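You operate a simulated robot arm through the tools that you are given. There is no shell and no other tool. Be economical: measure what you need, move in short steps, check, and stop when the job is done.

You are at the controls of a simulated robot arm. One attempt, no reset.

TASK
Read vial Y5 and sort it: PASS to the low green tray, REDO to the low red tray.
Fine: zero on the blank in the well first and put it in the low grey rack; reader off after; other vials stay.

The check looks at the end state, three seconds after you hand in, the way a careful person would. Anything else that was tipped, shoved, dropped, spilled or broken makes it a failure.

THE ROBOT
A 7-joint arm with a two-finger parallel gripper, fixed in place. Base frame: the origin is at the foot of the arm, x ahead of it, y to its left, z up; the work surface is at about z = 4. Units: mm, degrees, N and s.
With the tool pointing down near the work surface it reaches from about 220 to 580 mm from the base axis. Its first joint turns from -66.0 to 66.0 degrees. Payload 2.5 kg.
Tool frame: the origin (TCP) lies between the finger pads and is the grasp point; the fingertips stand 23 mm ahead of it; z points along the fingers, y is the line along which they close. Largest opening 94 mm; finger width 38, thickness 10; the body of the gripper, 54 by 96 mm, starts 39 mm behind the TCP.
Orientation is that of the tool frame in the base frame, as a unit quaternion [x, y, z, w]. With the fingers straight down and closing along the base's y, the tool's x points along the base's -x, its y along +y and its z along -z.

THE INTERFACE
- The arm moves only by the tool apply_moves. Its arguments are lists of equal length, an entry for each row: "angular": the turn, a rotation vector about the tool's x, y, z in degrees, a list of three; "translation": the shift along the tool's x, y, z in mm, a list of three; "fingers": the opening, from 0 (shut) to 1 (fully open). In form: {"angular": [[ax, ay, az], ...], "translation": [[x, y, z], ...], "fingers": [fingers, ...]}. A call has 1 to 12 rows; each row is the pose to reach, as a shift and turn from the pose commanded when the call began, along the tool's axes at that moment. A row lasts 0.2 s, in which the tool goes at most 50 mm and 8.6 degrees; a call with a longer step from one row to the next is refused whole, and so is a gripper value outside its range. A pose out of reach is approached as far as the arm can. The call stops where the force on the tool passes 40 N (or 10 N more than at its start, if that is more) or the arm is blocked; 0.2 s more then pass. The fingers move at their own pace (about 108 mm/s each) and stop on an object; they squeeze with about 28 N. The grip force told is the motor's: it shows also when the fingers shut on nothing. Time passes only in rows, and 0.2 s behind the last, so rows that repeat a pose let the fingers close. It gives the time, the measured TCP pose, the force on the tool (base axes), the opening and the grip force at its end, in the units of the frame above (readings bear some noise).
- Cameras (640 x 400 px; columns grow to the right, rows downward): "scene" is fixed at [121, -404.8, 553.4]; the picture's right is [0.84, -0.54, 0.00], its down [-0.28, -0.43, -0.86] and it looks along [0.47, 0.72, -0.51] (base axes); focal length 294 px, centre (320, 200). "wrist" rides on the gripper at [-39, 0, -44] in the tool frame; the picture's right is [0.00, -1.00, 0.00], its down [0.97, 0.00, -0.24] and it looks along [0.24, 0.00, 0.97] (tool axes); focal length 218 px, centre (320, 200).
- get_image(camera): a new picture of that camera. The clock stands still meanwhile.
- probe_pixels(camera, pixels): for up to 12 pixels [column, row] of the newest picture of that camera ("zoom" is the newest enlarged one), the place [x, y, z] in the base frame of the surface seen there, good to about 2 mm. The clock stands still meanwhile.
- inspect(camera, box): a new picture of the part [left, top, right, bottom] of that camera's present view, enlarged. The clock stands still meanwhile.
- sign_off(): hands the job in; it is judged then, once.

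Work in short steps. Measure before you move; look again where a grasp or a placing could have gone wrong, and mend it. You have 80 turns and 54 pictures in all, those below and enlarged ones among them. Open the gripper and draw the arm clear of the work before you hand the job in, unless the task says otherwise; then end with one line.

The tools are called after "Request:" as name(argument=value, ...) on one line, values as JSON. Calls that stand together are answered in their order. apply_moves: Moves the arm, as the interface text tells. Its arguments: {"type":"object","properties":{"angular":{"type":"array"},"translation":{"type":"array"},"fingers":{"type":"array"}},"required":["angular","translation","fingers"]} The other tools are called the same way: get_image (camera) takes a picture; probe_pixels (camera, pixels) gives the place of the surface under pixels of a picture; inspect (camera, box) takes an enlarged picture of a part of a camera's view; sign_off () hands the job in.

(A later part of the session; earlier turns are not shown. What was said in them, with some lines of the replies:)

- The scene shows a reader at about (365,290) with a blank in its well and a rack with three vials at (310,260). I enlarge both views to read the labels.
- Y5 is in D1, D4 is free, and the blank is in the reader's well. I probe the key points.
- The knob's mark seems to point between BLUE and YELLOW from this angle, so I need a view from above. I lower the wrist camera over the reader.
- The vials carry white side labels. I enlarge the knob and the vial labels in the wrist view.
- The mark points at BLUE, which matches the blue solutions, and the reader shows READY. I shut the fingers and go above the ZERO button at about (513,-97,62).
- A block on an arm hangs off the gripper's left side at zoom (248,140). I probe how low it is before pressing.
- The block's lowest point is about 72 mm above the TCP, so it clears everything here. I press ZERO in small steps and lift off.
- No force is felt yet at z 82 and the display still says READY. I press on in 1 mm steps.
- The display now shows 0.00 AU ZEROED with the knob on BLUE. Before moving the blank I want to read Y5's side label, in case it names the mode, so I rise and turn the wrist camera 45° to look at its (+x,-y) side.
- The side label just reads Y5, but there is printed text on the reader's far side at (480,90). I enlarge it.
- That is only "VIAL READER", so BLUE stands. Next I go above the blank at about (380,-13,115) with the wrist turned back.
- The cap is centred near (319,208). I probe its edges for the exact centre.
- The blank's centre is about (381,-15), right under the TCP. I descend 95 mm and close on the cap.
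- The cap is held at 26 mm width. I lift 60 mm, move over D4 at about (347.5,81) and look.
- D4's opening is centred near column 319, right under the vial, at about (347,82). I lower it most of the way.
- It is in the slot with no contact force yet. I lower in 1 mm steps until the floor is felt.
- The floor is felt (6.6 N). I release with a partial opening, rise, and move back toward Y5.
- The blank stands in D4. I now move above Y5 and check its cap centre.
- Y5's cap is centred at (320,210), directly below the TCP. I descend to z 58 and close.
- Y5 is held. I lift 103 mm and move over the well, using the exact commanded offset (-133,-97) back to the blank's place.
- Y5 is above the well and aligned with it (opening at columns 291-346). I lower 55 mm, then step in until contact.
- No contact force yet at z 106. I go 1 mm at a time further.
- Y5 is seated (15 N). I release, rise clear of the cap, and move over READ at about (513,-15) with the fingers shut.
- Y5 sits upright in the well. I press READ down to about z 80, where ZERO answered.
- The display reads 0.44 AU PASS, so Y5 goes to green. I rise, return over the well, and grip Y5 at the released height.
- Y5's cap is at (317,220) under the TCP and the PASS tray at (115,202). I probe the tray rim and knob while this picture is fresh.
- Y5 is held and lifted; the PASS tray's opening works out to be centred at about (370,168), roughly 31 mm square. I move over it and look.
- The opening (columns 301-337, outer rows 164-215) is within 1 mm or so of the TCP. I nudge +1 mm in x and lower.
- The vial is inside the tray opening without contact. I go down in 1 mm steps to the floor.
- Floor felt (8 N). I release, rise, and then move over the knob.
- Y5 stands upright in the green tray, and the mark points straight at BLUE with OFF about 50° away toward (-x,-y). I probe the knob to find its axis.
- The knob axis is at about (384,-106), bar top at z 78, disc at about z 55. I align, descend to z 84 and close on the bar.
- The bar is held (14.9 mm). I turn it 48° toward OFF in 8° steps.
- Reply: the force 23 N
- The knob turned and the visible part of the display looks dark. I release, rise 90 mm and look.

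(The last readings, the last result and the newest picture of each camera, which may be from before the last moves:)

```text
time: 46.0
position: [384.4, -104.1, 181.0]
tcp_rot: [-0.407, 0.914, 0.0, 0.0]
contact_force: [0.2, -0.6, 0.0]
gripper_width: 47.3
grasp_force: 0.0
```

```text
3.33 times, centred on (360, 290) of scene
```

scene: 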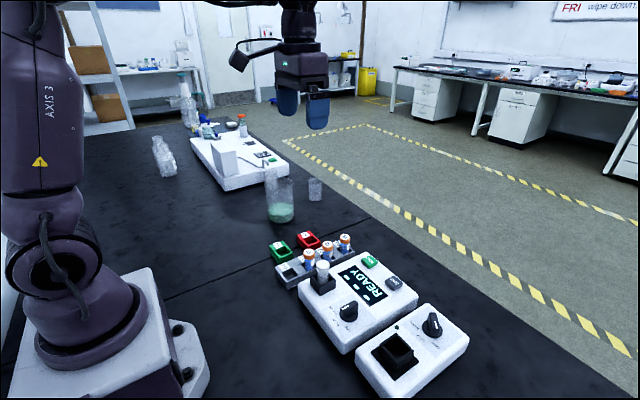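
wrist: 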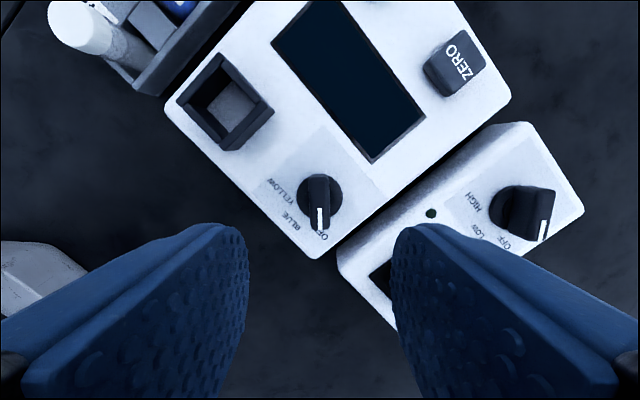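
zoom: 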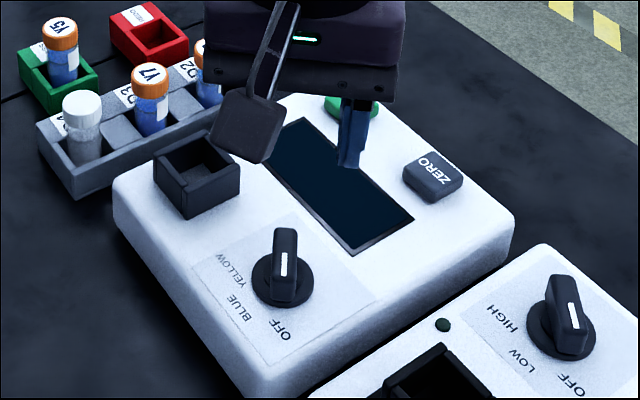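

The display is dark and the knob points at OFF. I draw the arm up and clear, then take a last look.

Request:
apply_moves(angular=[[0, 0, 0], [0, 0, 8], [0, 0, 16], [0, 0, 24], [0, 0, 32], [0, 0, 40], [0, 0, 48], [0, 0, 48]], translation=[[0, 0, -40], [0, 0, -80], [0, 0, -120], [0, 0, -160], [0, 0, -200], [0, 0, -230], [0, 0, -240], [0, 0, -240]], fingers=[0.6, 0.8, 1, 1, 1, 1, 1, 1])

Request:
inspect(camera="scene", box=[230, 200, 430, 340])

Request:
get_image(camera="wrist")

```text
time: 47.8
position: [381.9, -108.3, 423.4]
tcp_rot: [0.001, 1.0, 0.001, 0.0]
contact_force: [0.5, 0.3, -0.3]
gripper_width: 94.1
grasp_force: 0.0
```

```text
2.86 times, centred on (330, 270) of scene
```

zoom: 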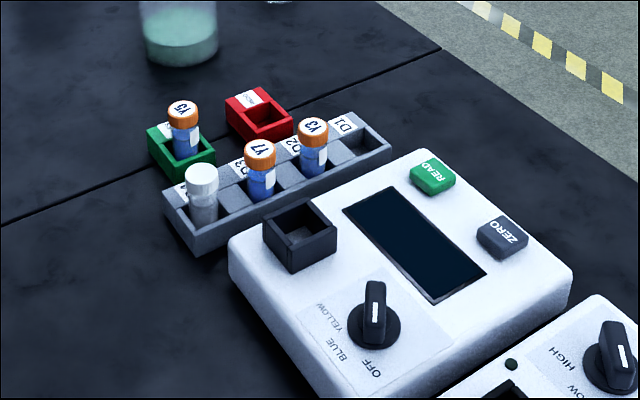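

```text
12 pictures are left
```

wrist: 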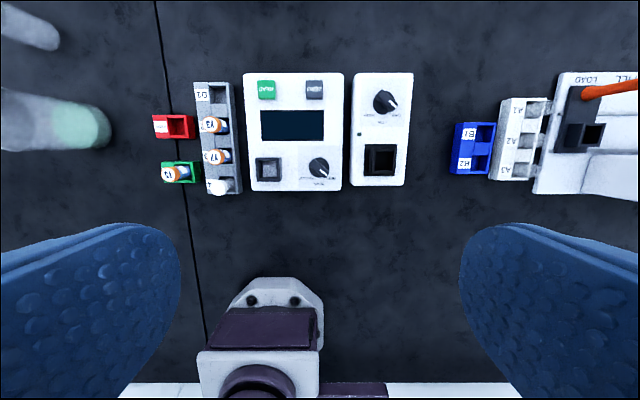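

Everything is in place: Y5 is in the green tray, the blank is in D4, the reader is dark with its knob on OFF, and the other vials have not moved. I hand in.

Request:
sign_off()

```text
The job is handed in.
```

I zeroed the reader on the blank, and Y5 then read 0.44 AU, PASS, so it is in the green tray; the blank is in D4 of the grey rack, the reader is off, and the other vials were not moved.
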